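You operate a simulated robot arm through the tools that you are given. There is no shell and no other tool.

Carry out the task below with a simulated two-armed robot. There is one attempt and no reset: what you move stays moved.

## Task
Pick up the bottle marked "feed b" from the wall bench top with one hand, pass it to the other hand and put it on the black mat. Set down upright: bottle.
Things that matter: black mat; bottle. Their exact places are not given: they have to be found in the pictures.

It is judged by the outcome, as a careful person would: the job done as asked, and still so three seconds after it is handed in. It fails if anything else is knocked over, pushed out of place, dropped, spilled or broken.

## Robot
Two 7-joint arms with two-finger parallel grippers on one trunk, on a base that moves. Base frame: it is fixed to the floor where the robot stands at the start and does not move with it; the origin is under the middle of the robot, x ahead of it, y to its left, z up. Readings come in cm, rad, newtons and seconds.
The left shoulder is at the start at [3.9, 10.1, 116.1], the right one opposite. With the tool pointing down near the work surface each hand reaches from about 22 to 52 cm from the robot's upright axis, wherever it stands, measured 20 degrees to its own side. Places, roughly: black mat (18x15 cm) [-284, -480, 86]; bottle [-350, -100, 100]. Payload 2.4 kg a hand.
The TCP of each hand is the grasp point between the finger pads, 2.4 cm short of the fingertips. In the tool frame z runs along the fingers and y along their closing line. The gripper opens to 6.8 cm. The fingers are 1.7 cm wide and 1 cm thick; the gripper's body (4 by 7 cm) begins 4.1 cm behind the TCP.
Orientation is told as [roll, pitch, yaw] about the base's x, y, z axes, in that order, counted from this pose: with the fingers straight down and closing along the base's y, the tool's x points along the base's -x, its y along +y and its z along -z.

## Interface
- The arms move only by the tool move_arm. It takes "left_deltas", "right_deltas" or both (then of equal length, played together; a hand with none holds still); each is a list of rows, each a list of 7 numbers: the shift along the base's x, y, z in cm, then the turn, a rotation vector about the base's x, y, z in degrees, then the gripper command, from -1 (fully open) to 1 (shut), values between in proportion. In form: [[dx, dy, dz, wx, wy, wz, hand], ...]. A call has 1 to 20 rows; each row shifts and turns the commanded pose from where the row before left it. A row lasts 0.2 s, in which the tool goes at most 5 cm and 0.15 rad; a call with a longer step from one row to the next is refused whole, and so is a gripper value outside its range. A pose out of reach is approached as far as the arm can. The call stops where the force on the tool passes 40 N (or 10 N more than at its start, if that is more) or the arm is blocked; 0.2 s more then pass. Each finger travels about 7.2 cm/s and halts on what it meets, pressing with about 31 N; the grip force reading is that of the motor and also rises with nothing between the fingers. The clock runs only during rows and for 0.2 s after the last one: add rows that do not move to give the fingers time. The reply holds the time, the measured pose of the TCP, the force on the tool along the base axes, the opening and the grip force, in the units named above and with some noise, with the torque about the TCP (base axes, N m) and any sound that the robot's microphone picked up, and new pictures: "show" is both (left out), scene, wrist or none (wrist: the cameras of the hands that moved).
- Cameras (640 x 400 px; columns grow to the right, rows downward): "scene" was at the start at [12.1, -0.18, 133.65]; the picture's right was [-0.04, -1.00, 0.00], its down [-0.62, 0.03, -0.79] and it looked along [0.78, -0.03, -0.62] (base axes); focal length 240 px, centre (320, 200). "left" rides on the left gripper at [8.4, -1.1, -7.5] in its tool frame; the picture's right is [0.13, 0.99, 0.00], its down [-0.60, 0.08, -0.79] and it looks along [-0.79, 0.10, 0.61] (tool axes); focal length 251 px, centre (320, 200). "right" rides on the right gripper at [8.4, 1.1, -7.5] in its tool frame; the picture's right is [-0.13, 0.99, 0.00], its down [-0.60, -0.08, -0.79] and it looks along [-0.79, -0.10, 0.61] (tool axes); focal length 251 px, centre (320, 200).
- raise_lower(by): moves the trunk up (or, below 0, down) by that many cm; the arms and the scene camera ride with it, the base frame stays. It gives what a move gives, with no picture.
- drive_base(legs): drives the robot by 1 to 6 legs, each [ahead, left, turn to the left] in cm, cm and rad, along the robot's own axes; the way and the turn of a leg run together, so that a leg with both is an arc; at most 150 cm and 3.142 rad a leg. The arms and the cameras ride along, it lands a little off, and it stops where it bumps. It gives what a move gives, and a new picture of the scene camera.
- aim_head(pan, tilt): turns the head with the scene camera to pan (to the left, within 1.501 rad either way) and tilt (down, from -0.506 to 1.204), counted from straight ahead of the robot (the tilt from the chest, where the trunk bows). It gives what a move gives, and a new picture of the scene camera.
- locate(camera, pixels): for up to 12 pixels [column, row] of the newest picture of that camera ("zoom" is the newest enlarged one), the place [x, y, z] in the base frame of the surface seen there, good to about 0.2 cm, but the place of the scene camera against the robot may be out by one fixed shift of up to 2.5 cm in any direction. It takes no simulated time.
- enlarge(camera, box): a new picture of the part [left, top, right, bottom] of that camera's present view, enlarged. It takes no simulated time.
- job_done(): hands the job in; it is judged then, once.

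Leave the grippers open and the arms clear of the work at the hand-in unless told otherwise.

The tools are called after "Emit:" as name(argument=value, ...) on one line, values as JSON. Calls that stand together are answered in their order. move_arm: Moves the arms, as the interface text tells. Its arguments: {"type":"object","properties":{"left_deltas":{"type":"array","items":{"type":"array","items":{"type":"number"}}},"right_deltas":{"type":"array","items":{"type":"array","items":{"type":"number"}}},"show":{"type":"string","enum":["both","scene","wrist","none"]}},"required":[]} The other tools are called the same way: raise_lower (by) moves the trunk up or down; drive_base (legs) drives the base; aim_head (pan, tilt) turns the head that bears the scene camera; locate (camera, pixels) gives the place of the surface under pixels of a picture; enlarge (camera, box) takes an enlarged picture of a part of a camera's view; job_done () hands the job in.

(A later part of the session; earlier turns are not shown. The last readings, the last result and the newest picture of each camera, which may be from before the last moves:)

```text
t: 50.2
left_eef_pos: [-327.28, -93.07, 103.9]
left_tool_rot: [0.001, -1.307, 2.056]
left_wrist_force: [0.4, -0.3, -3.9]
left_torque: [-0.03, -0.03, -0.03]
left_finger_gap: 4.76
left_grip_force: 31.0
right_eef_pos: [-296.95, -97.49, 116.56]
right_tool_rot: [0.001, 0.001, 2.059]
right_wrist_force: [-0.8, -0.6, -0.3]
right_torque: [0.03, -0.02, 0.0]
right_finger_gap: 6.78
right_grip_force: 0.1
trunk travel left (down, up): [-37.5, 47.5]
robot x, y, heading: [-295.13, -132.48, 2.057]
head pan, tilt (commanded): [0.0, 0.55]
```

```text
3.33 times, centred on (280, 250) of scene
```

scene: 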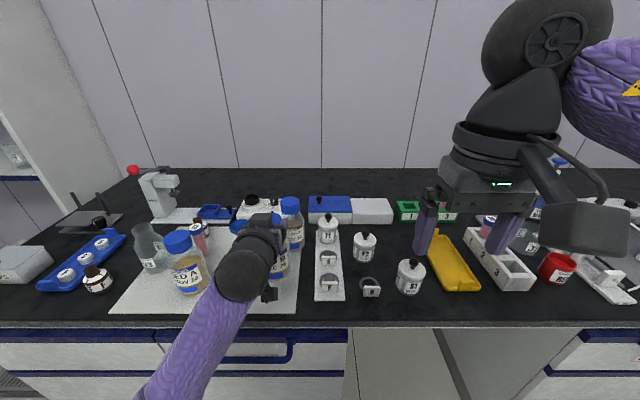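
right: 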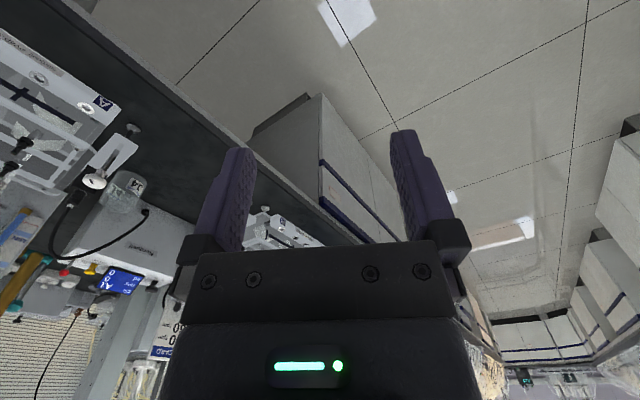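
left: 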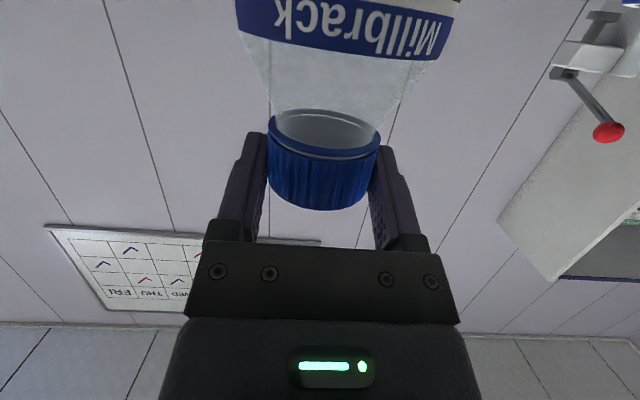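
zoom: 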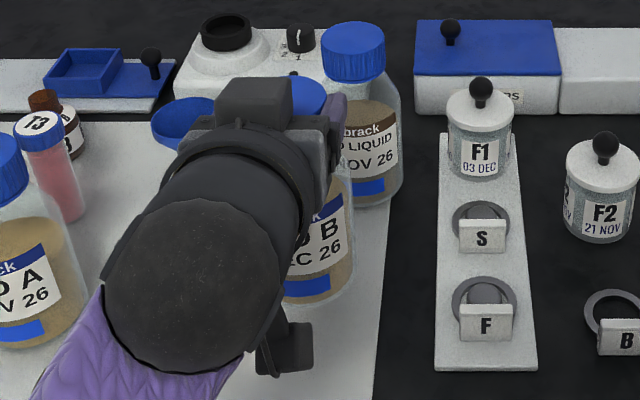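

The bottle hangs nearly upright, but the cap may have slipped about 0.5 cm during the lift. I'll hold still for a second to see whether it keeps creeping.

Emit:
move_arm(left_deltas=[[0, 0, 0, 0, 0, 0, 1], [0, 0, 0, 0, 0, 0, 1], [0, 0, 0, 0, 0, 0, 1], [0, 0, 0, 0, 0, 0, 1], [0, 0, 0, 0, 0, 0, 1], [0, 0, 0, 0, 0, 0, 1]], show="wrist")

Emit:
locate(camera="left", pixels=[[325, 185], [325, 200], [325, 165], [325, 207], [345, 40]])

```text
t: 51.6
left_eef_pos: [-327.21, -93.08, 103.89]
left_tool_rot: [0.003, -1.308, 2.053]
left_wrist_force: [-0.3, 0.4, -4.0]
left_torque: [-0.03, -0.04, 0.02]
left_finger_gap: 4.76
left_grip_force: 30.6
right_eef_pos: [-297.07, -97.37, 116.57]
right_tool_rot: [0.0, 0.0, 2.058]
right_wrist_force: [-0.2, 0.4, 0.0]
right_torque: [0.03, 0.0, -0.02]
right_finger_gap: 6.81
right_grip_force: 0.1
trunk travel left (down, up): [-37.5, 47.5]
robot x, y, heading: [-294.57, -132.38, 2.055]
head pan, tilt (commanded): [0.0, 0.55]
```

left: 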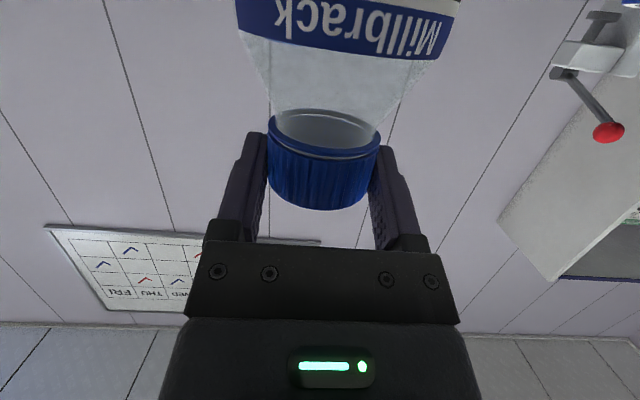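

```text
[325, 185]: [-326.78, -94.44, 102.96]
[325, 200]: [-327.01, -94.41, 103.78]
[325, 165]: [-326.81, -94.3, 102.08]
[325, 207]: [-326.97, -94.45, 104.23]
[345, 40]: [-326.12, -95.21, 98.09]
```

There's no creep and the grip is stable, with the cap top now about 0.4 cm above the TCP. I'll raise the bottle another 6 cm and then back the robot away from the bench into the open aisle for the handover.

Emit:
move_arm(left_deltas=[[0, 0, 1.5, 0, 0, 0, 1], [0, 0, 1.5, 0, 0, 0, 1], [0, 0, 1.5, 0, 0, 0, 1], [0, 0, 1.5, 0, 0, 0, 1], [0, 0, 0, 0, 0, 0, 1]], show="none")

Emit:
drive_base(legs=[[-15, 0, 0], [-15, 0, 0]])

```text
t: 52.8
left_eef_pos: [-327.13, -92.95, 109.86]
left_tool_rot: [0.006, -1.306, 2.054]
left_wrist_force: [0.0, -0.7, -3.9]
left_torque: [-0.04, -0.04, -0.04]
left_finger_gap: 4.76
left_grip_force: 31.3
right_eef_pos: [-297.03, -97.44, 116.54]
right_tool_rot: [0.001, -0.001, 2.058]
right_wrist_force: [-0.6, -0.3, 0.1]
right_torque: [0.0, 0.01, 0.03]
right_finger_gap: 6.78
right_grip_force: 0.1
trunk travel left (down, up): [-37.5, 47.5]
robot x, y, heading: [-295.39, -132.61, 2.061]
head pan, tilt (commanded): [0.0, 0.55]
```

```text
t: 55.2
left_eef_pos: [-313.04, -119.79, 109.95]
left_tool_rot: [0.004, -1.308, 2.056]
left_wrist_force: [0.5, -0.5, -3.7]
left_torque: [-0.04, -0.02, 0.01]
left_finger_gap: 4.78
left_grip_force: 31.3
right_eef_pos: [-282.76, -124.28, 116.53]
right_tool_rot: [0.0, 0.002, 2.06]
right_wrist_force: [0.4, -0.1, -0.3]
right_torque: [-0.02, -0.02, 0.0]
right_finger_gap: 6.81
right_grip_force: 0.0
trunk travel left (down, up): [-37.5, 47.5]
robot x, y, heading: [-280.93, -159.21, 2.062]
head pan, tilt (commanded): [0.0, 0.55]
```

scene: 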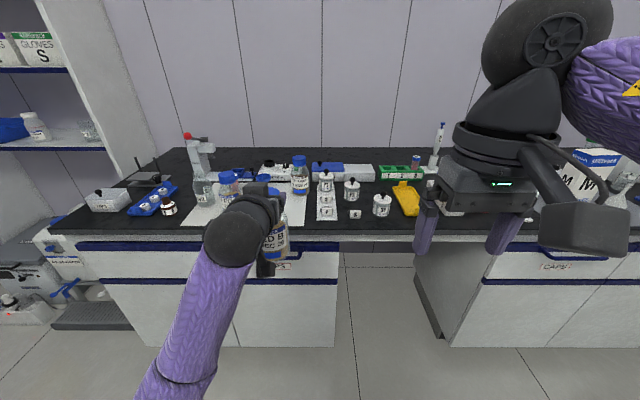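

Everything on the bench is undisturbed, and FEED B hangs in the left hand. Next I'll swing the left hand 30° to the right and bring the bottle in front of my chest. The right hand rises 6 cm and yaws +60°, so its fingers will close at right angles to the left ones.

Emit:
move_arm(left_deltas=[[0, 0, 0, 0, 0, 0, 1], [0, 0, 0, 0, 0, 0, 1], [1.885, -0.23, 0, 0, 0, -3.75, 1], [1.885, -0.23, 0, 0, 0, -3.75, 1], [1.885, -0.23, 0, 0, 0, -3.75, 1], [1.885, -0.23, 0, 0, 0, -3.75, 1], [1.885, -0.23, 0, 0, 0, -3.75, 1], [1.885, -0.23, 0, 0, 0, -3.75, 1], [1.885, -0.23, 0, 0, 0, -3.75, 1], [1.885, -0.23, 0, 0, 0, -3.75, 1], [0, 0, 0, 0, 0, 0, 1]], right_deltas=[[0, 0, 2, 0, 0, 0, -1], [0, 0, 2, 0, 0, 0, -1], [0, 0, 2, 0, 0, 0, -1], [0, 0, 0, 0, 0, 7.5, -1], [0, 0, 0, 0, 0, 7.5, -1], [0, 0, 0, 0, 0, 7.5, -1], [0, 0, 0, 0, 0, 7.5, -1], [0, 0, 0, 0, 0, 7.5, -1], [0, 0, 0, 0, 0, 7.5, -1], [0, 0, 0, 0, 0, 7.5, -1], [0, 0, 0, 0, 0, 7.5, -1]], show="both")

```text
t: 57.6
left_eef_pos: [-297.73, -121.74, 109.85]
left_tool_rot: [0.001, -1.307, 1.533]
left_wrist_force: [0.1, -0.3, -4.0]
left_torque: [-0.06, 0.0, 0.01]
left_finger_gap: 4.75
left_grip_force: 31.4
right_eef_pos: [-283.56, -126.85, 121.04]
right_tool_rot: [-0.001, -0.002, 3.107]
right_wrist_force: [-0.6, -0.8, 0.0]
right_torque: [0.0, -0.02, -0.01]
right_finger_gap: 6.8
right_grip_force: 0.0
right hand out of reach, approached as far as the arm can: row 10, 11
trunk travel left (down, up): [-37.5, 47.5]
robot x, y, heading: [-280.98, -159.25, 2.058]
head pan, tilt (commanded): [0.0, 0.55]
```

scene: 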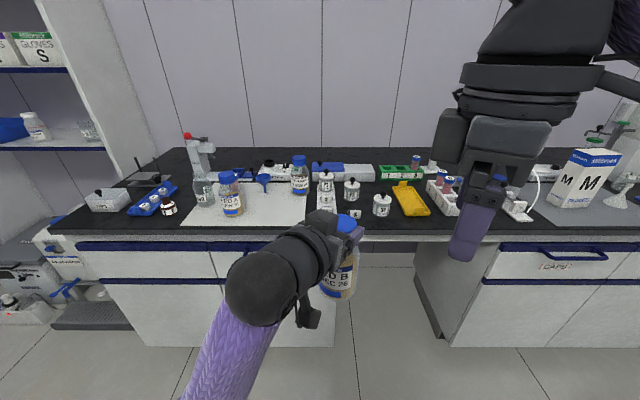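
right: 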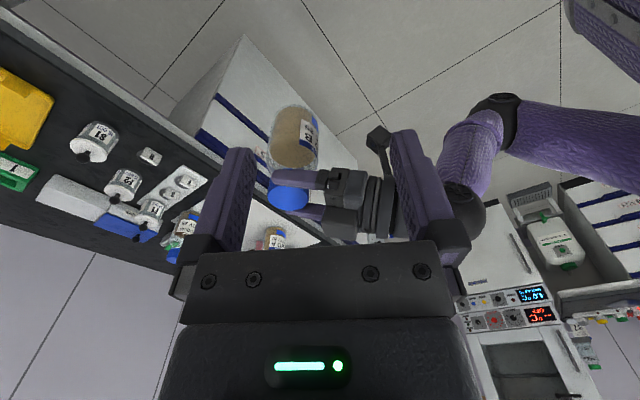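
left: 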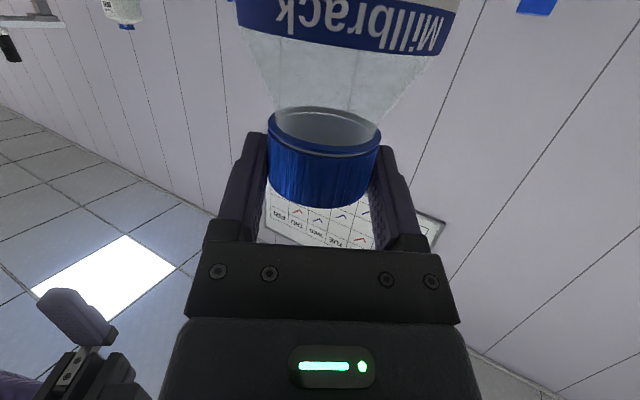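

The right hand hit its height limit: it got the 60° yaw but rose only to z = 121. I'll lower the left hand with the bottle by 8 cm and the right hand by 5 cm, which is a more comfortable height for both.

Emit:
move_arm(left_deltas=[[0, 0, -2, 0, 0, 0, 1], [0, 0, -2, 0, 0, 0, 1], [0, 0, -2, 0, 0, 0, 1], [0, 0, -2, 0, 0, 0, 1], [0, 0, 0, 0, 0, 0, 1]], right_deltas=[[0, 0, -1, 0, 0, 0, -1], [0, 0, -1, 0, 0, 0, -1], [0, 0, -1.5, 0, 0, 0, -1], [0, 0, -1.5, 0, 0, 0, -1], [0, 0, 0, 0, 0, 0, -1]], show="both")

```text
t: 58.8
left_eef_pos: [-297.86, -121.69, 101.8]
left_tool_rot: [0.006, -1.308, 1.534]
left_wrist_force: [-1.4, -0.1, -3.5]
left_torque: [-0.01, 0.02, 0.02]
left_finger_gap: 4.78
left_grip_force: 31.1
right_eef_pos: [-283.44, -126.78, 116.09]
right_tool_rot: [0.001, 0.0, 3.107]
right_wrist_force: [-0.7, 0.1, -0.6]
right_torque: [-0.01, 0.01, -0.02]
right_finger_gap: 6.8
right_grip_force: 0.1
trunk travel left (down, up): [-37.5, 47.5]
robot x, y, heading: [-280.97, -159.26, 2.062]
head pan, tilt (commanded): [0.0, 0.55]
```

scene: 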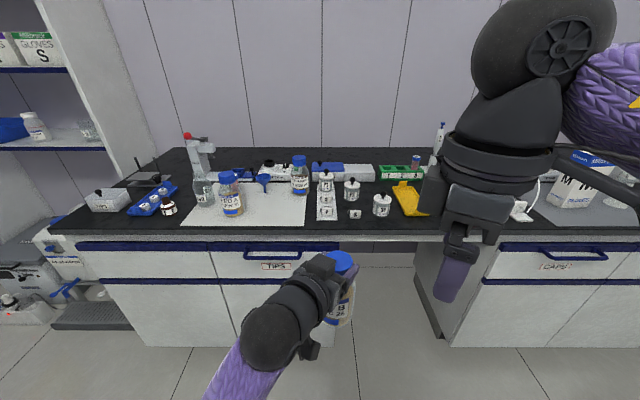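
right: 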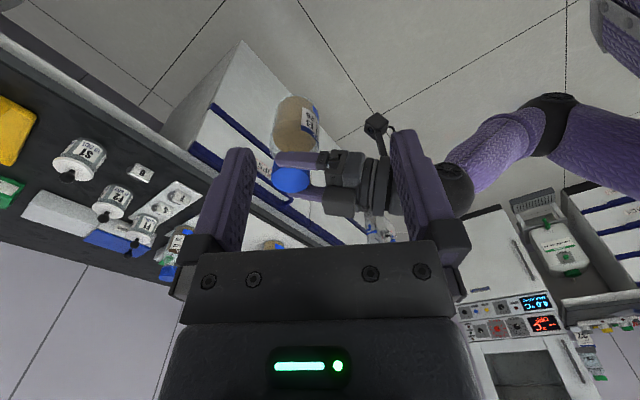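
left: 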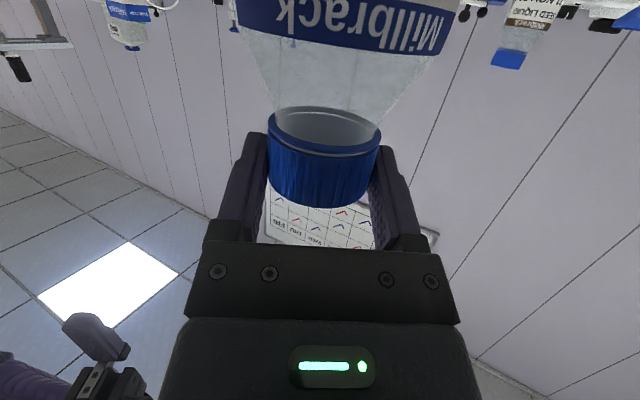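

Both hands followed properly. The right wrist camera sees the cap at (290,180), held by the left fingers. I'll locate its top from the right camera and its front from the left camera.

Emit:
locate(camera="right", pixels=[[290, 180], [280, 180], [300, 180], [290, 172], [290, 187], [275, 176], [306, 183], [290, 190]])

Emit:
locate(camera="left", pixels=[[322, 185], [322, 198], [322, 165], [322, 203], [285, 170], [360, 170]])

Emit:
enlarge(camera="right", box=[230, 90, 430, 215])

```text
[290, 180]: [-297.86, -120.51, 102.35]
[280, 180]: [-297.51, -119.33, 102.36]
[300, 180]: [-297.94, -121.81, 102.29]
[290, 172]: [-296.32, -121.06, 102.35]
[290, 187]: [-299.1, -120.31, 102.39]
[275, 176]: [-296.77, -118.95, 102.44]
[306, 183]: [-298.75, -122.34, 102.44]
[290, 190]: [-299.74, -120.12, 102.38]
```

```text
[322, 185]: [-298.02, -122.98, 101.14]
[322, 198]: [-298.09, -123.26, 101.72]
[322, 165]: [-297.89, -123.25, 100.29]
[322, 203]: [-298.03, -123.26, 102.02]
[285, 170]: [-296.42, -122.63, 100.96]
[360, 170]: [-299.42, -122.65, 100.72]
```

```text
3.20 times, centred on (330, 152) of right
```

zoom: 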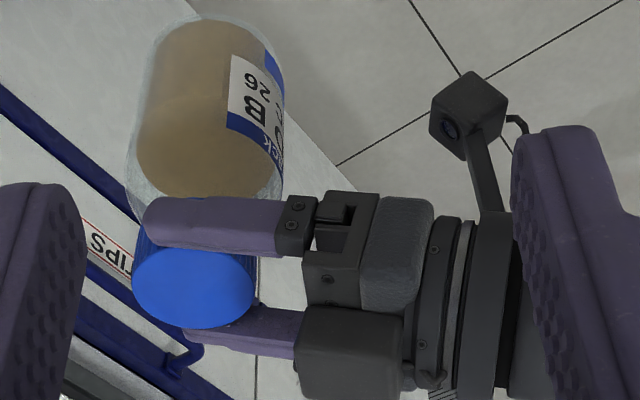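

The two views agree: cap axis at about [-297.85, -120.6], top at z = 102.37. A fully open right finger would pass very near the left palm. So I'll pre-close the right hand to about 5.8 cm and move it directly over the cap at z = 116.

Emit:
move_arm(right_deltas=[[-2.4, 1.03, 0, 0, 0, 0, -0.706], [-2.4, 1.03, 0, 0, 0, 0, -0.706], [-2.4, 1.03, 0, 0, 0, 0, -0.706], [-2.4, 1.03, 0, 0, 0, 0, -0.706], [-2.4, 1.03, 0, 0, 0, 0, -0.706], [-2.41, 1.03, 0, 0, 0, 0, -0.706], [0, 0, 0, 0, 0, 0, -0.706]], show="both")

```text
t: 60.4
left_eef_pos: [-297.82, -121.78, 101.86]
left_tool_rot: [0.004, -1.307, 1.535]
left_wrist_force: [0.8, 0.1, -3.1]
left_torque: [-0.05, 0.02, -0.03]
left_finger_gap: 4.77
left_grip_force: 31.1
right_eef_pos: [-294.8, -124.95, 115.09]
right_tool_rot: [0.001, -0.002, 3.104]
right_wrist_force: [-0.4, 0.5, -0.9]
right_torque: [0.01, -0.01, -0.01]
right_finger_gap: 5.81
right_grip_force: 0.0
right hand out of reach, approached as far as the arm can: row 3, 4, 5, 6
trunk travel left (down, up): [-37.5, 47.5]
robot x, y, heading: [-281.0, -159.51, 2.057]
head pan, tilt (commanded): [0.0, 0.55]
```

scene: 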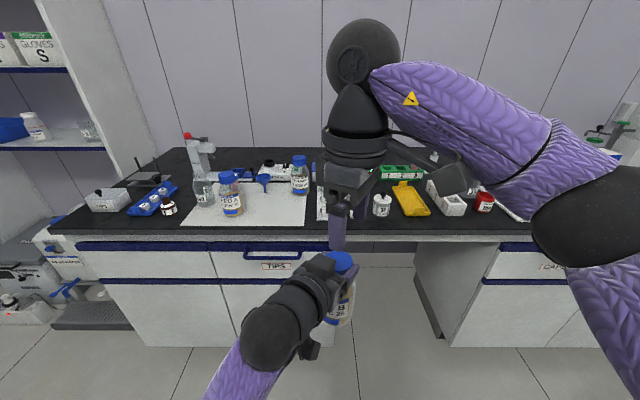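
right: 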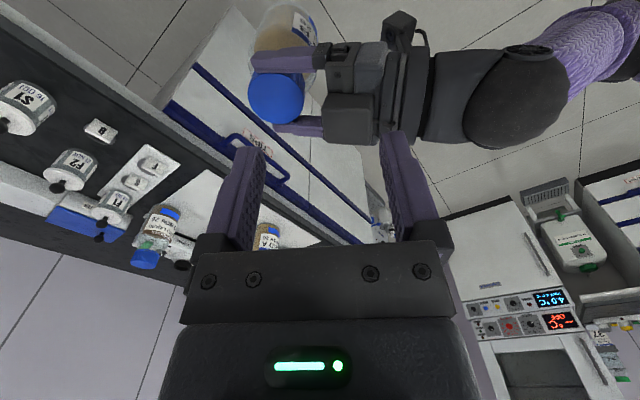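

At this height the right arm stops about 4.7 cm short, at its reach limit. I'll bring the bottle 7 cm lower and about 4 cm nearer and to the right, where the right hand can reach straight down.

Emit:
move_arm(left_deltas=[[0, 0, -2, 0, 0, 0, 1], [0, 0, -2, 0, 0, 0, 1], [1.0, -0.31, -1.5, 0, 0, 0, 1], [1.0, -0.31, -1.5, 0, 0, 0, 1], [1.0, -0.31, 0, 0, 0, 0, 1], [1.06, -0.31, 0, 0, 0, 0, 1], [0, 0, 0, 0, 0, 0, 1]], show="both")

```text
t: 62.0
left_eef_pos: [-293.91, -122.76, 94.91]
left_tool_rot: [0.005, -1.308, 1.533]
left_wrist_force: [-0.8, -0.4, -4.1]
left_torque: [-0.01, 0.0, 0.04]
left_finger_gap: 4.76
left_grip_force: 30.5
right_eef_pos: [-294.81, -124.98, 115.1]
right_tool_rot: [-0.002, 0.0, 3.104]
right_wrist_force: [-0.1, 0.7, -0.5]
right_torque: [0.0, -0.03, 0.02]
right_finger_gap: 5.79
right_grip_force: 0.1
trunk travel left (down, up): [-37.5, 47.5]
robot x, y, heading: [-280.58, -159.22, 2.059]
head pan, tilt (commanded): [0.0, 0.55]
```

scene: 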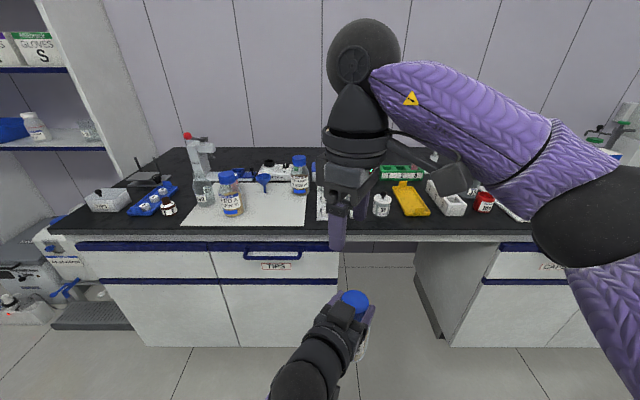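
left: 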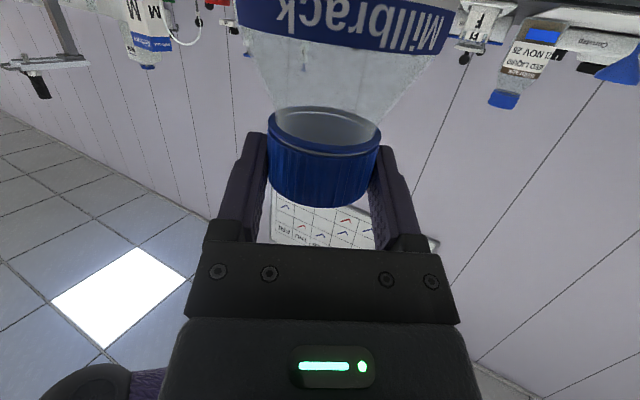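

The bottle is now at axis ≈ [-293.87, -121.66], top z ≈ 95.45. I'll bring the right hand down to z = 104 while centring it over the cap, with fingertips still 6 cm above it.

Emit:
move_arm(right_deltas=[[0.24, 0.83, -1.5, 0, 0, 0, -0.706], [0.24, 0.83, -1.5, 0, 0, 0, -0.706], [0.23, 0.83, -2, 0, 0, 0, -0.706], [0.23, 0.83, -2, 0, 0, 0, -0.706], [0, 0, -2, 0, 0, 0, -0.706], [0, 0, -2, 0, 0, 0, -0.706], [0, 0, 0, 0, 0, 0, -0.706]], show="both")

```text
t: 63.6
left_eef_pos: [-293.88, -122.87, 94.84]
left_tool_rot: [0.003, -1.307, 1.535]
left_wrist_force: [-0.3, 0.7, -4.8]
left_torque: [-0.02, -0.02, -0.01]
left_finger_gap: 4.76
left_grip_force: 30.6
right_eef_pos: [-294.42, -124.61, 109.48]
right_tool_rot: [0.0, 0.0, 3.106]
right_wrist_force: [0.3, -0.2, 0.2]
right_torque: [-0.02, 0.02, 0.0]
right_finger_gap: 5.8
right_grip_force: 0.0
right hand out of reach, approached as far as the arm can: row 1, 2, 3, 4
trunk travel left (down, up): [-37.5, 47.5]
robot x, y, heading: [-281.05, -159.1, 2.059]
head pan, tilt (commanded): [0.0, 0.55]
```

scene: 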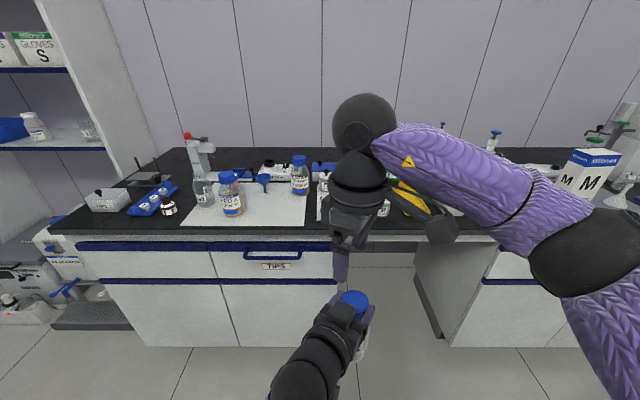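
right: 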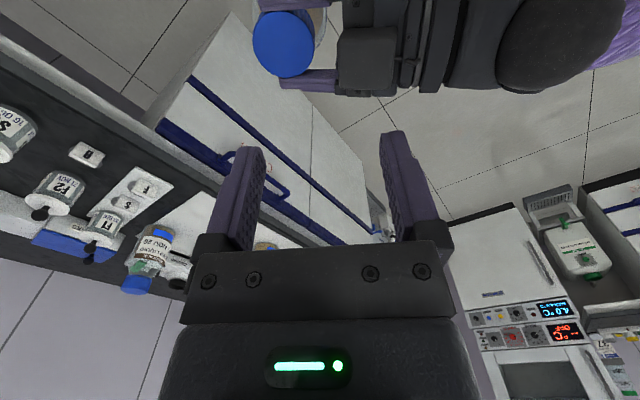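

The right arm's reach improves lower down. I'll lower it straight by 4 cm first, with fingertips at about 103 and still well clear, then shift 2.9 cm over the cap.

Emit:
move_arm(right_deltas=[[0, 0, -2, 0, 0, 0, -0.706], [0, 0, -2, 0, 0, 0, -0.706], [0.17, 0.95, 0, 0, 0, 0, -0.706], [0.17, 0.95, 0, 0, 0, 0, -0.706], [0.17, 0.95, 0, 0, 0, 0, -0.706], [0, 0, 0, 0, 0, 0, -0.706]], show="both")

```text
t: 65.0
left_eef_pos: [-293.91, -122.88, 94.67]
left_tool_rot: [0.004, -1.308, 1.534]
left_wrist_force: [-1.1, -0.2, -3.8]
left_torque: [-0.06, 0.02, 0.0]
left_finger_gap: 4.76
left_grip_force: 31.0
right_eef_pos: [-294.27, -124.68, 105.32]
right_tool_rot: [-0.001, -0.001, 3.105]
right_wrist_force: [-0.1, -0.2, -0.3]
right_torque: [0.0, 0.02, 0.01]
right_finger_gap: 5.83
right_grip_force: 0.1
right hand out of reach, approached as far as the arm can: row 3, 4, 5
trunk travel left (down, up): [-37.5, 47.5]
robot x, y, heading: [-281.04, -159.43, 2.059]
head pan, tilt (commanded): [0.0, 0.55]
```

scene: 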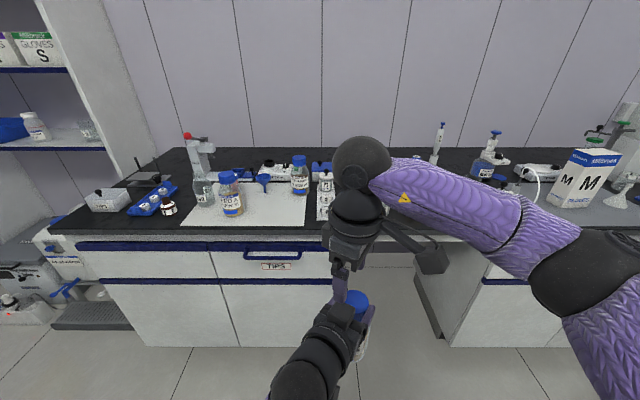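
right: 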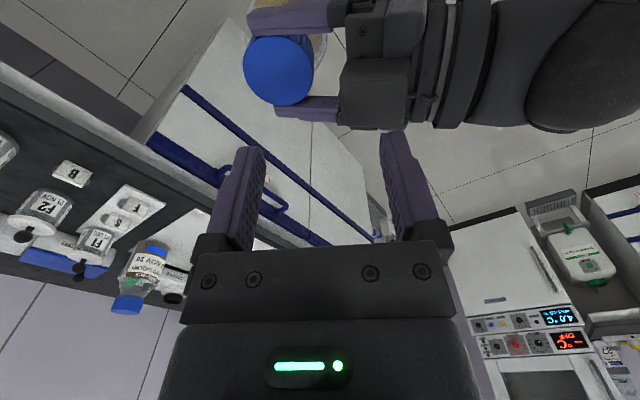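

The right arm is still at its reach limit here, so the 60° yaw is costly. I'll turn both hands 20° (left pointing further right, right yaw down to 40°) and bring the bottle 2 cm nearer. The closing lines stay at right angles, and the right hand rises 2 cm for clearance.

Emit:
move_arm(left_deltas=[[0, 0, 0, 0, 0, 0, 1], [0.23, -0.71, 0, 0, 0, -5, 1], [0.23, -0.71, 0, 0, 0, -5, 1], [0.23, -0.71, 0, 0, 0, -5, 1], [0.23, -0.71, 0, 0, 0, -5, 1], [0, 0, 0, 0, 0, 0, 1]], right_deltas=[[0, 0, 2, 0, 0, 0, -0.706], [0.42, 0, 0, 0, 0, -5, -0.706], [0.42, 0, 0, 0, 0, -5, -0.706], [0.42, 0, 0, 0, 0, -5, -0.706], [0.42, 0, 0, 0, 0, -5, -0.706], [0, 0, 0, 0, 0, 0, -0.706]], show="both")

```text
t: 66.4
left_eef_pos: [-292.88, -125.54, 94.87]
left_tool_rot: [0.001, -1.307, 1.185]
left_wrist_force: [-0.2, 0.7, -4.0]
left_torque: [-0.04, 0.03, -0.03]
left_finger_gap: 4.75
left_grip_force: 31.1
right_eef_pos: [-292.61, -124.61, 107.43]
right_tool_rot: [0.0, 0.0, 2.758]
right_wrist_force: [0.4, 0.0, -0.4]
right_torque: [0.01, 0.01, -0.02]
right_finger_gap: 5.8
right_grip_force: 0.0
trunk travel left (down, up): [-37.5, 47.5]
robot x, y, heading: [-280.54, -159.23, 2.06]
head pan, tilt (commanded): [0.0, 0.55]
```

scene: 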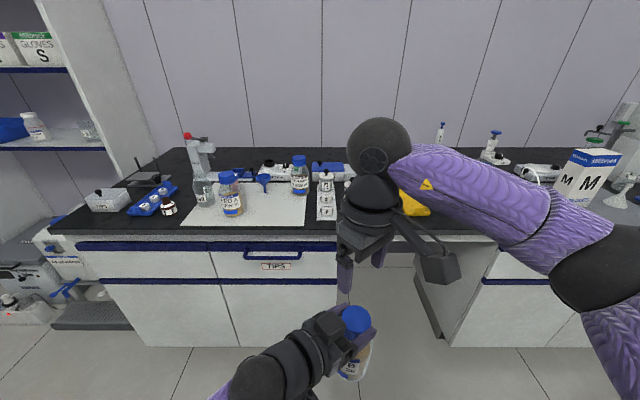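
right: 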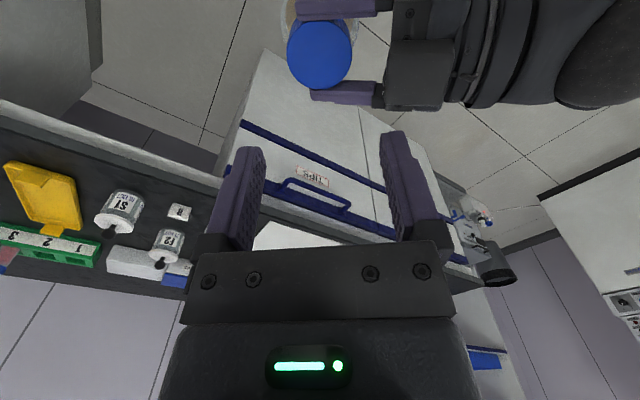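
left: 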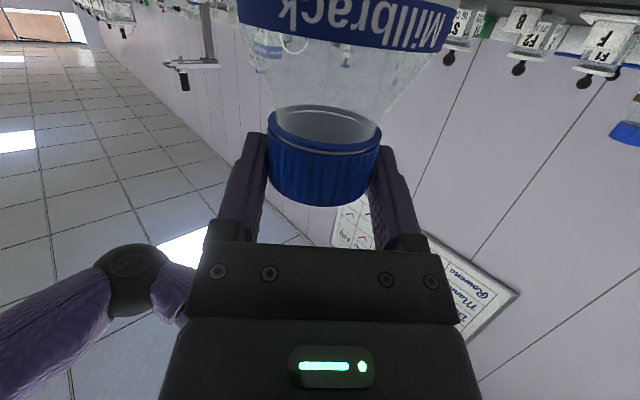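

Both hands reached the poses without a limit warning. The right camera sees the cap top centred at about (320,52). I'll measure it.

Emit:
locate(camera="right", pixels=[[320, 52], [290, 50], [349, 50], [318, 20], [318, 84], [300, 70], [340, 70], [300, 30]])

Emit:
enlarge(camera="right", box=[240, 0, 480, 150])

Emit:
locate(camera="left", pixels=[[322, 185], [322, 198], [322, 165], [285, 170], [360, 170]])

```text
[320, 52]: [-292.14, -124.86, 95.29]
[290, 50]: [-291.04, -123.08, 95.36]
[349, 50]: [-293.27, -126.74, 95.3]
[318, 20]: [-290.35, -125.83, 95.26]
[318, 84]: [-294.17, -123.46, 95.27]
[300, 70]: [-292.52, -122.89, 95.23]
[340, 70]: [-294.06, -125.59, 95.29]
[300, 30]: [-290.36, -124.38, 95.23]
```

```text
2.67 times, centred on (360, 75) of right
```

zoom: 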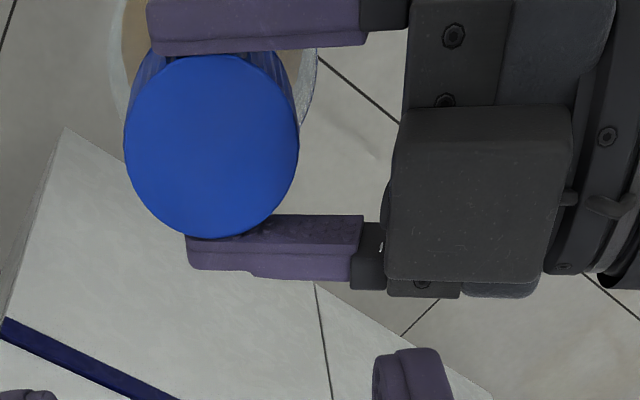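

```text
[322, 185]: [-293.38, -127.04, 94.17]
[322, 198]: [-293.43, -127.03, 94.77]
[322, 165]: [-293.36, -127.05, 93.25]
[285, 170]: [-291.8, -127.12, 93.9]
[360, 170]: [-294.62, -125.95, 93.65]
```

The cap axis is at about [-292.3, -124.75], top z = 95.3, so the right hand is only 0.3 cm off. The left gripper has a raised block behind the cap, and I need its position and height to know whether the near right finger clears it.

Emit:
locate(camera="right", pixels=[[387, 60], [387, 75], [387, 95], [395, 45], [395, 100], [420, 60], [450, 75], [392, 20], [375, 90], [375, 5], [386, 103], [450, 45]])

```text
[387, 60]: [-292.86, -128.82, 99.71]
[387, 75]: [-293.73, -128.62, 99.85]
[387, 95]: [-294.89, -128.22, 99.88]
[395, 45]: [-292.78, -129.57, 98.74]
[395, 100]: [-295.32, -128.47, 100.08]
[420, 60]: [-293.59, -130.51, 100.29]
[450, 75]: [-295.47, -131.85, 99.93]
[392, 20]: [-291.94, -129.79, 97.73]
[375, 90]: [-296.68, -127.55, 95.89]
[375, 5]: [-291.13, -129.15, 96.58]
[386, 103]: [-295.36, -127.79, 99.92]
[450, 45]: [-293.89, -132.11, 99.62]
```

The left gripper's block reaches z ≈ 100 at only 4.0 cm behind the cap axis. To clear it, I'll tilt the right hand 6° so its near finger leans away from the block, and narrow the gap to 5.6 cm. I'll centre over the cap and come down to z = 101, just above it.

Emit:
move_arm(right_deltas=[[0.19, 0, 0, -2.78, 1.13, 0, -0.647], [0.18, 0, 0, -2.78, 1.13, 0, -0.647], [0, 0, -2, 0, 0, 0, -0.647], [0, 0, -2, 0, 0, 0, -0.647], [0, 0, -2, 0, 0, 0, -0.647], [0, 0, 0, 0, 0, 0, -0.647]], show="both")

```text
t: 67.8
left_eef_pos: [-292.97, -125.62, 94.92]
left_tool_rot: [0.004, -1.311, 1.184]
left_wrist_force: [-1.3, -0.5, -3.4]
left_torque: [-0.05, 0.03, -0.01]
left_finger_gap: 4.74
left_grip_force: 31.1
right_eef_pos: [-292.11, -124.54, 101.36]
right_tool_rot: [0.105, 0.001, 2.758]
right_wrist_force: [0.8, -1.6, -0.5]
right_torque: [0.0, -0.02, -0.03]
right_finger_gap: 5.58
right_grip_force: 0.1
trunk travel left (down, up): [-37.5, 47.5]
robot x, y, heading: [-280.71, -159.32, 2.061]
head pan, tilt (commanded): [0.0, 0.55]
```

scene: 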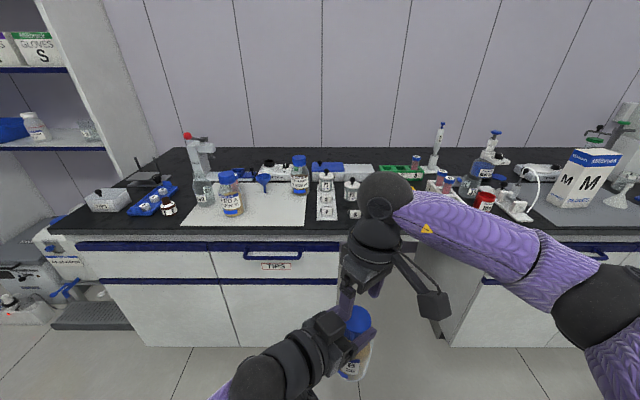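
right: 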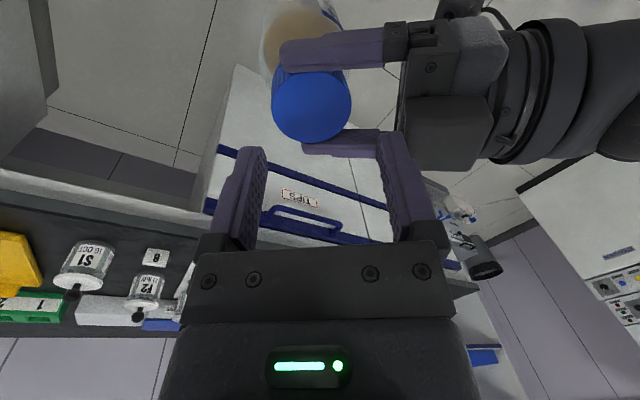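

The right hand is tilted and now 6 cm above the cap. The left palm is at the upper right in the right view, with the near finger in front of it. I'll measure again at this close range.

Emit:
enlarge(camera="right", box=[220, 20, 460, 170])

Emit:
locate(camera="right", pixels=[[311, 105], [275, 105], [348, 105], [311, 75], [311, 138], [405, 120], [405, 150], [390, 140], [245, 155], [385, 150], [400, 100], [410, 130]])

```text
2.67 times, centred on (340, 95) of right
```

zoom: 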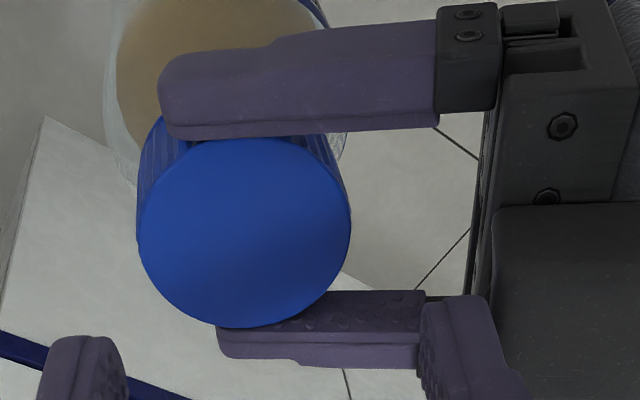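

```text
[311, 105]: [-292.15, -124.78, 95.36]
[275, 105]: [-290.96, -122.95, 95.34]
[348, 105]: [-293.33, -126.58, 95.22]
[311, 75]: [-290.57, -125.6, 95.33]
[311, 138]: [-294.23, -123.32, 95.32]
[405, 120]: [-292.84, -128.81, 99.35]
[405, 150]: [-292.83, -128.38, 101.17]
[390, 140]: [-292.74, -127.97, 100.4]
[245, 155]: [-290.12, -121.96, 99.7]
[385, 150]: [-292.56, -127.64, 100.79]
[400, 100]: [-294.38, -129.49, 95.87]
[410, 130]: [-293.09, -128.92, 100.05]
```

The near right finger's outer face is about 0.4 cm in front of the left block, and that gap widens as I go down. The hand is centred on the cap to within 0.1 cm at contact level. I'll go down 2.8 cm so the fingertips stop just above the cap top, then look.

Emit:
move_arm(right_deltas=[[0, 0, -1, 0, 0, 0, -0.647], [0, 0, -1, 0, 0, 0, -0.647], [0, 0, -0.8, 0, 0, 0, -0.647], [0, 0, 0, 0, 0, 0, -0.647]], show="both")

Emit:
enlarge(camera="right", box=[220, 60, 460, 210])

Emit:
enlarge(camera="scene", box=[280, 240, 460, 390])

```text
t: 68.8
left_eef_pos: [-292.91, -125.65, 94.99]
left_tool_rot: [0.002, -1.307, 1.185]
left_wrist_force: [0.6, 0.4, -4.0]
left_torque: [-0.01, 0.03, 0.02]
left_finger_gap: 4.73
left_grip_force: 31.6
right_eef_pos: [-292.11, -124.43, 98.68]
right_tool_rot: [0.104, 0.0, 2.758]
right_wrist_force: [0.0, -0.2, 0.1]
right_torque: [-0.01, 0.0, -0.02]
right_finger_gap: 5.6
right_grip_force: 0.1
trunk travel left (down, up): [-37.5, 47.5]
robot x, y, heading: [-280.81, -158.98, 2.06]
head pan, tilt (commanded): [0.0, 0.55]
```

scene: 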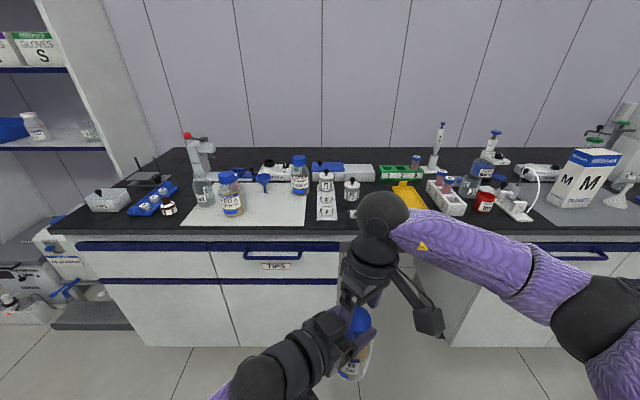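
right: 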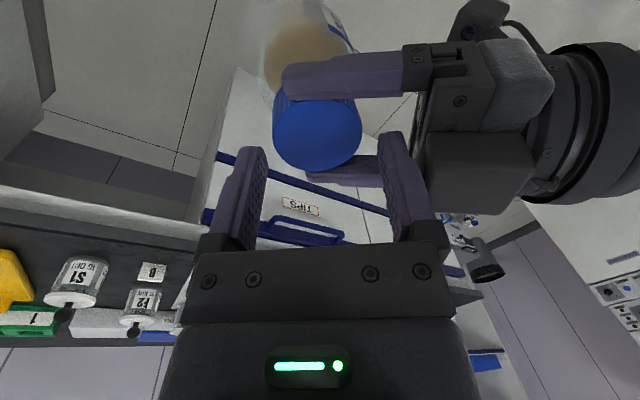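

```text
2.67 times, centred on (340, 135) of right
```

zoom: 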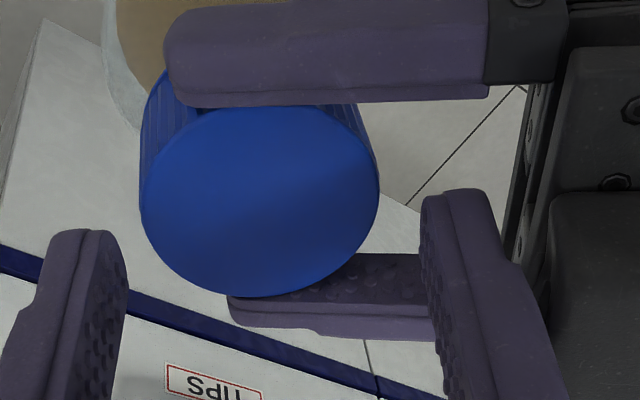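

```text
2.67 times, centred on (370, 315) of scene
```

zoom: 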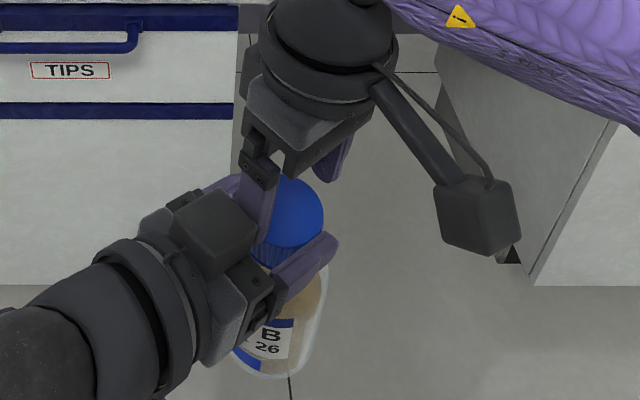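

The fingertips straddle the cap evenly, with the near finger between the cap and the left palm. They're 1 cm above the cap top. I'll go down 2.85 cm so the pads overlap the cap by about 1.9 cm, watching the forces.

Emit:
move_arm(right_deltas=[[0, -0.08, -0.7, 0, 0, 0, -0.647], [0, 0, -0.7, 0, 0, 0, -0.647], [0, 0, -0.7, 0, 0, 0, -0.647], [0, 0, -0.75, 0, 0, 0, -0.647], [0, 0, 0, 0, 0, 0, -0.647]], show="both")

Emit:
enlarge(camera="right", box=[220, 80, 460, 230])

Emit:
enlarge(camera="scene", box=[280, 240, 460, 390])

```text
t: 70.0
left_eef_pos: [-292.91, -125.59, 94.82]
left_tool_rot: [0.004, -1.307, 1.184]
left_wrist_force: [0.5, -0.4, -3.5]
left_torque: [-0.05, 0.0, 0.02]
left_finger_gap: 4.75
left_grip_force: 30.9
right_eef_pos: [-292.22, -124.66, 95.81]
right_tool_rot: [0.104, -0.001, 2.758]
right_wrist_force: [0.1, -0.2, -0.5]
right_torque: [0.02, -0.03, 0.0]
right_finger_gap: 5.6
right_grip_force: 0.0
trunk travel left (down, up): [-37.5, 47.5]
robot x, y, heading: [-280.62, -159.7, 2.054]
head pan, tilt (commanded): [0.0, 0.55]
```

scene: 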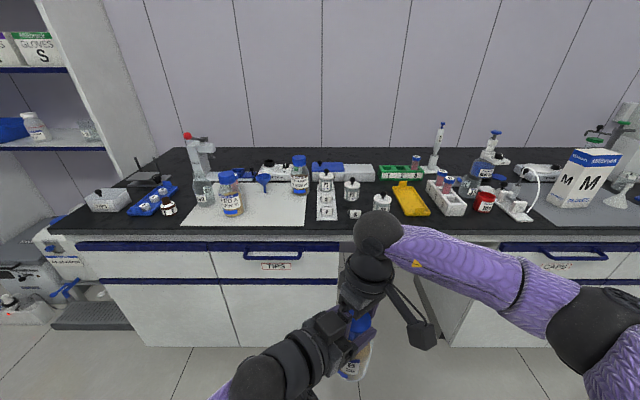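
right: 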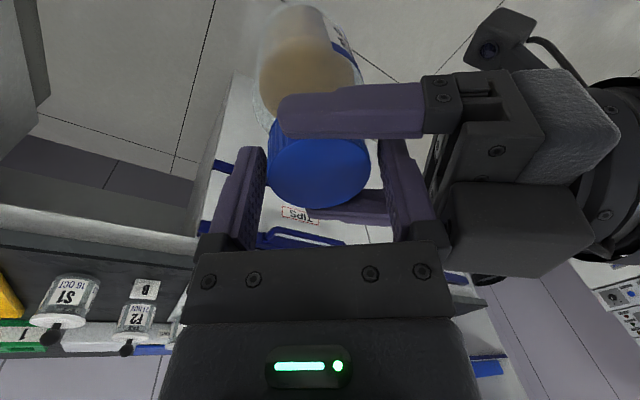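

```text
2.67 times, centred on (340, 155) of right
```

zoom: 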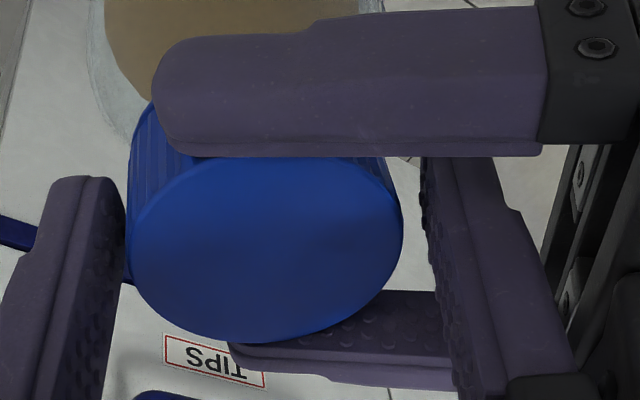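

```text
2.67 times, centred on (370, 315) of scene
```

zoom: 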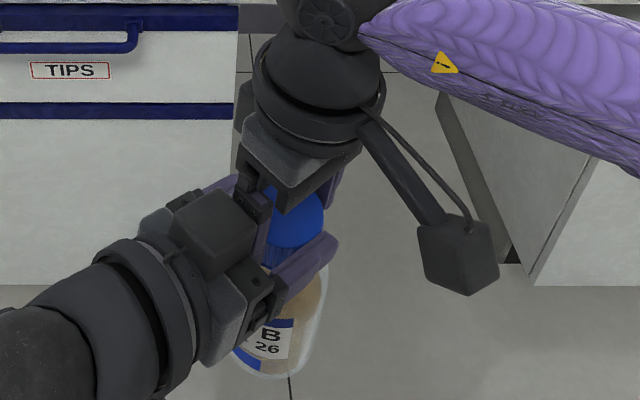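

There are no contact forces, and the cap sits between the right pads with a small offset toward the far pad. I'll nudge 0.1 cm to centre it, then close the right gripper while the left keeps holding.

Emit:
move_arm(left_deltas=[[0, 0, 0, 0, 0, 0, 1], [0, 0, 0, 0, 0, 0, 1], [0, 0, 0, 0, 0, 0, 1], [0, 0, 0, 0, 0, 0, 1], [0, 0, 0, 0, 0, 0, 1]], right_deltas=[[0.04, 0.1, 0, 0, 0, 0, -0.647], [0, 0, 0, 0, 0, 0, -0.5], [0, 0, 0, 0, 0, 0, 0], [0, 0, 0, 0, 0, 0, 1], [0, 0, 0, 0, 0, 0, 1]], show="both")

```text
t: 71.2
left_eef_pos: [-292.98, -125.67, 94.93]
left_tool_rot: [0.002, -1.307, 1.184]
left_wrist_force: [0.4, -5.6, -0.4]
left_torque: [-0.55, 0.31, 0.19]
left_finger_gap: 4.72
left_grip_force: 31.1
right_eef_pos: [-292.22, -124.46, 95.84]
right_tool_rot: [0.104, 0.002, 2.758]
right_wrist_force: [-1.0, 5.9, 0.9]
right_torque: [0.55, -0.32, -0.26]
right_finger_gap: 4.96
right_grip_force: 31.0
trunk travel left (down, up): [-37.5, 47.5]
robot x, y, heading: [-280.81, -159.06, 2.058]
head pan, tilt (commanded): [0.0, 0.55]
```

scene: 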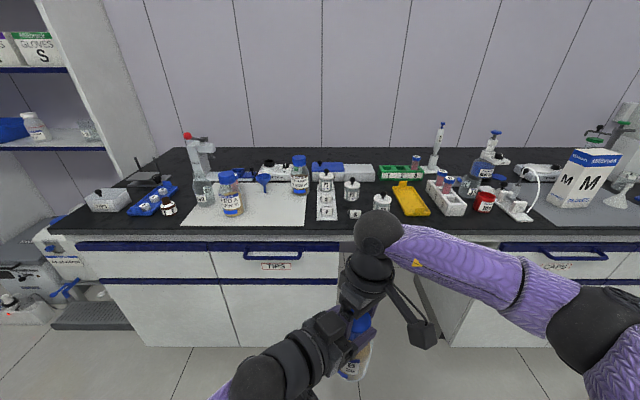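
right: 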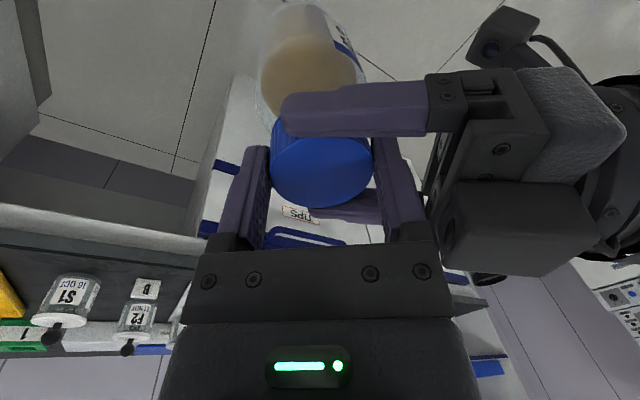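
left: 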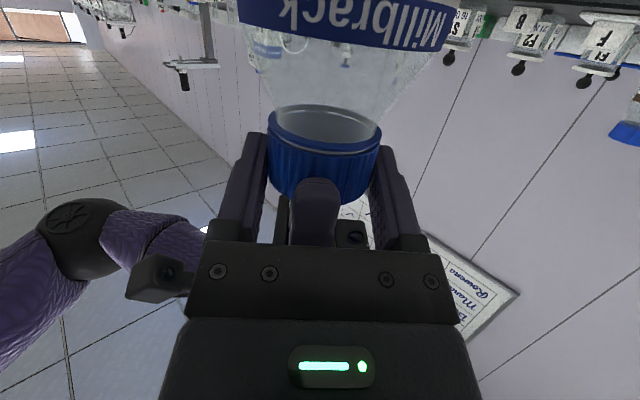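

The right hand now holds the cap at 31 N. The gap of 4.96 cm and 0.55 N m torque show its pads sitting 6° off the cap sides. With the gap closed there's room to untilt, so I'll rotate the right hand back 6° to lay the pads flush, both hands still holding.

Emit:
move_arm(left_deltas=[[0, 0, 0, 0, 0, 0, 1], [0, 0, 0, 0, 0, 0, 1], [0, 0, 0, 0, 0, 0, 1], [0, 0, 0, 0, 0, 0, 1]], right_deltas=[[-0.02, -0.05, 0, 1.85, -0.75, 0, 1], [-0.02, -0.05, 0, 1.85, -0.75, 0, 1], [-0.02, -0.05, 0, 1.85, -0.75, 0, 1], [0, 0, 0, 0, 0, 0, 1]], show="wrist")

```text
t: 72.2
left_eef_pos: [-292.91, -125.73, 94.88]
left_tool_rot: [0.002, -1.308, 1.187]
left_wrist_force: [6.8, -3.1, -5.5]
left_torque: [-0.07, 0.32, 0.15]
left_finger_gap: 4.75
left_grip_force: 30.9
right_eef_pos: [-292.3, -124.62, 95.9]
right_tool_rot: [0.0, -0.002, 2.758]
right_wrist_force: [-6.3, 2.6, 1.6]
right_torque: [0.05, -0.22, -0.26]
right_finger_gap: 4.74
right_grip_force: 30.8
trunk travel left (down, up): [-37.5, 47.5]
robot x, y, heading: [-280.92, -159.28, 2.063]
head pan, tilt (commanded): [0.0, 0.55]
```

right: 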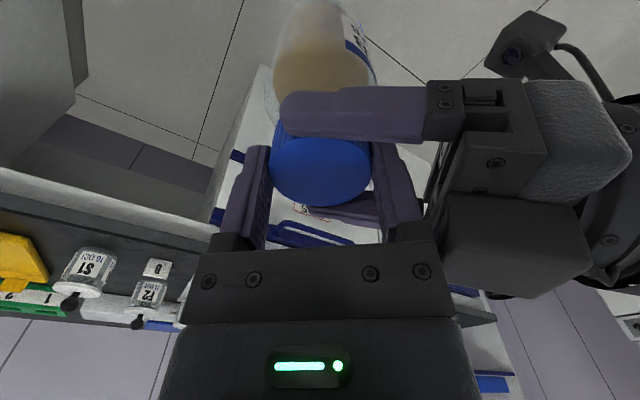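
left: 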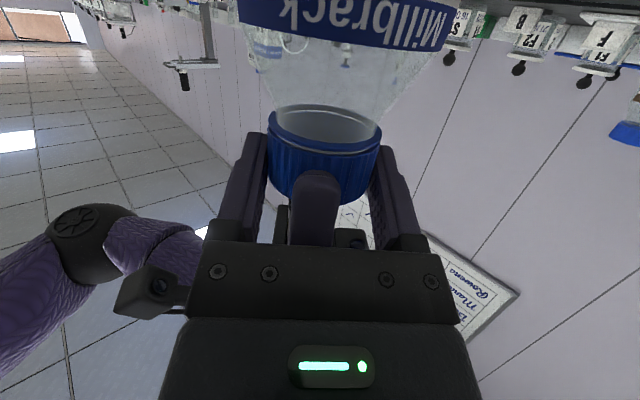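

The right gap is now 4.74 cm, so the pads lie flush and both hands hold the cap firmly. Now I'll open the left gripper gradually while the right keeps gripping.

Emit:
move_arm(left_deltas=[[0, 0, 0, 0, 0, 0, -0.45], [0, 0, 0, 0, 0, 0, -0.6], [0, 0, 0, 0, 0, 0, -1], [0, 0, 0, 0, 0, 0, -1], [0, 0, 0, 0, 0, 0, -1]], right_deltas=[[0, 0, 0, 0, 0, 0, 1], [0, 0, 0, 0, 0, 0, 1], [0, 0, 0, 0, 0, 0, 1], [0, 0, 0, 0, 0, 0, 1], [0, 0, 0, 0, 0, 0, 1]], show="both")

```text
t: 73.4
left_eef_pos: [-292.9, -125.71, 94.85]
left_tool_rot: [0.004, -1.309, 1.185]
left_wrist_force: [-0.2, 0.3, -0.1]
left_torque: [-0.01, 0.02, 0.0]
left_finger_gap: 6.79
left_grip_force: 0.1
right_eef_pos: [-292.27, -124.68, 95.93]
right_tool_rot: [0.0, 0.001, 2.757]
right_wrist_force: [0.6, -0.9, 0.9]
right_torque: [0.0, 0.01, -0.01]
right_finger_gap: 4.73
right_grip_force: 30.8
trunk travel left (down, up): [-37.5, 47.5]
robot x, y, heading: [-280.8, -159.29, 2.058]
head pan, tilt (commanded): [0.0, 0.55]
```

scene: 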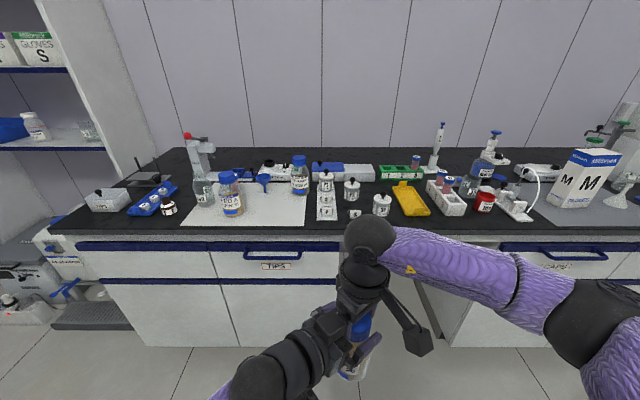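
right: 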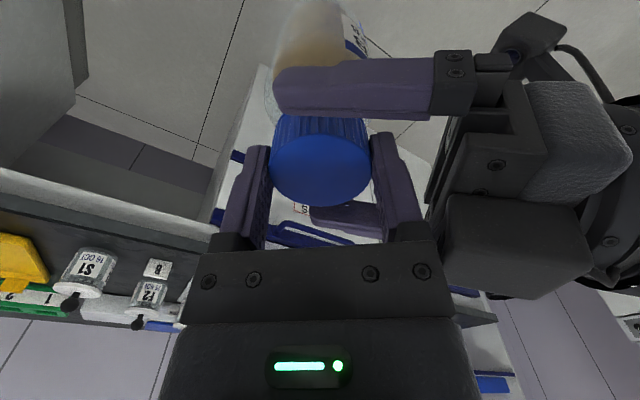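
left: 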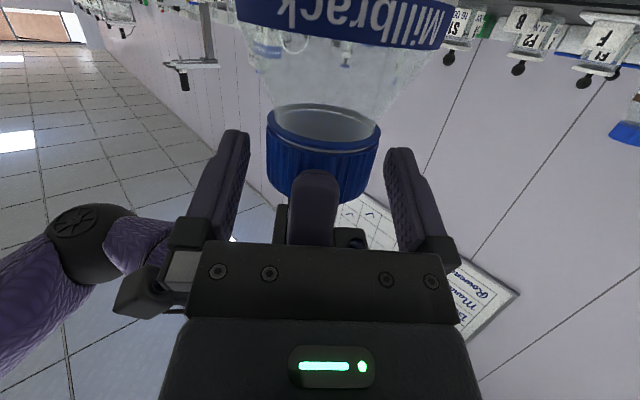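

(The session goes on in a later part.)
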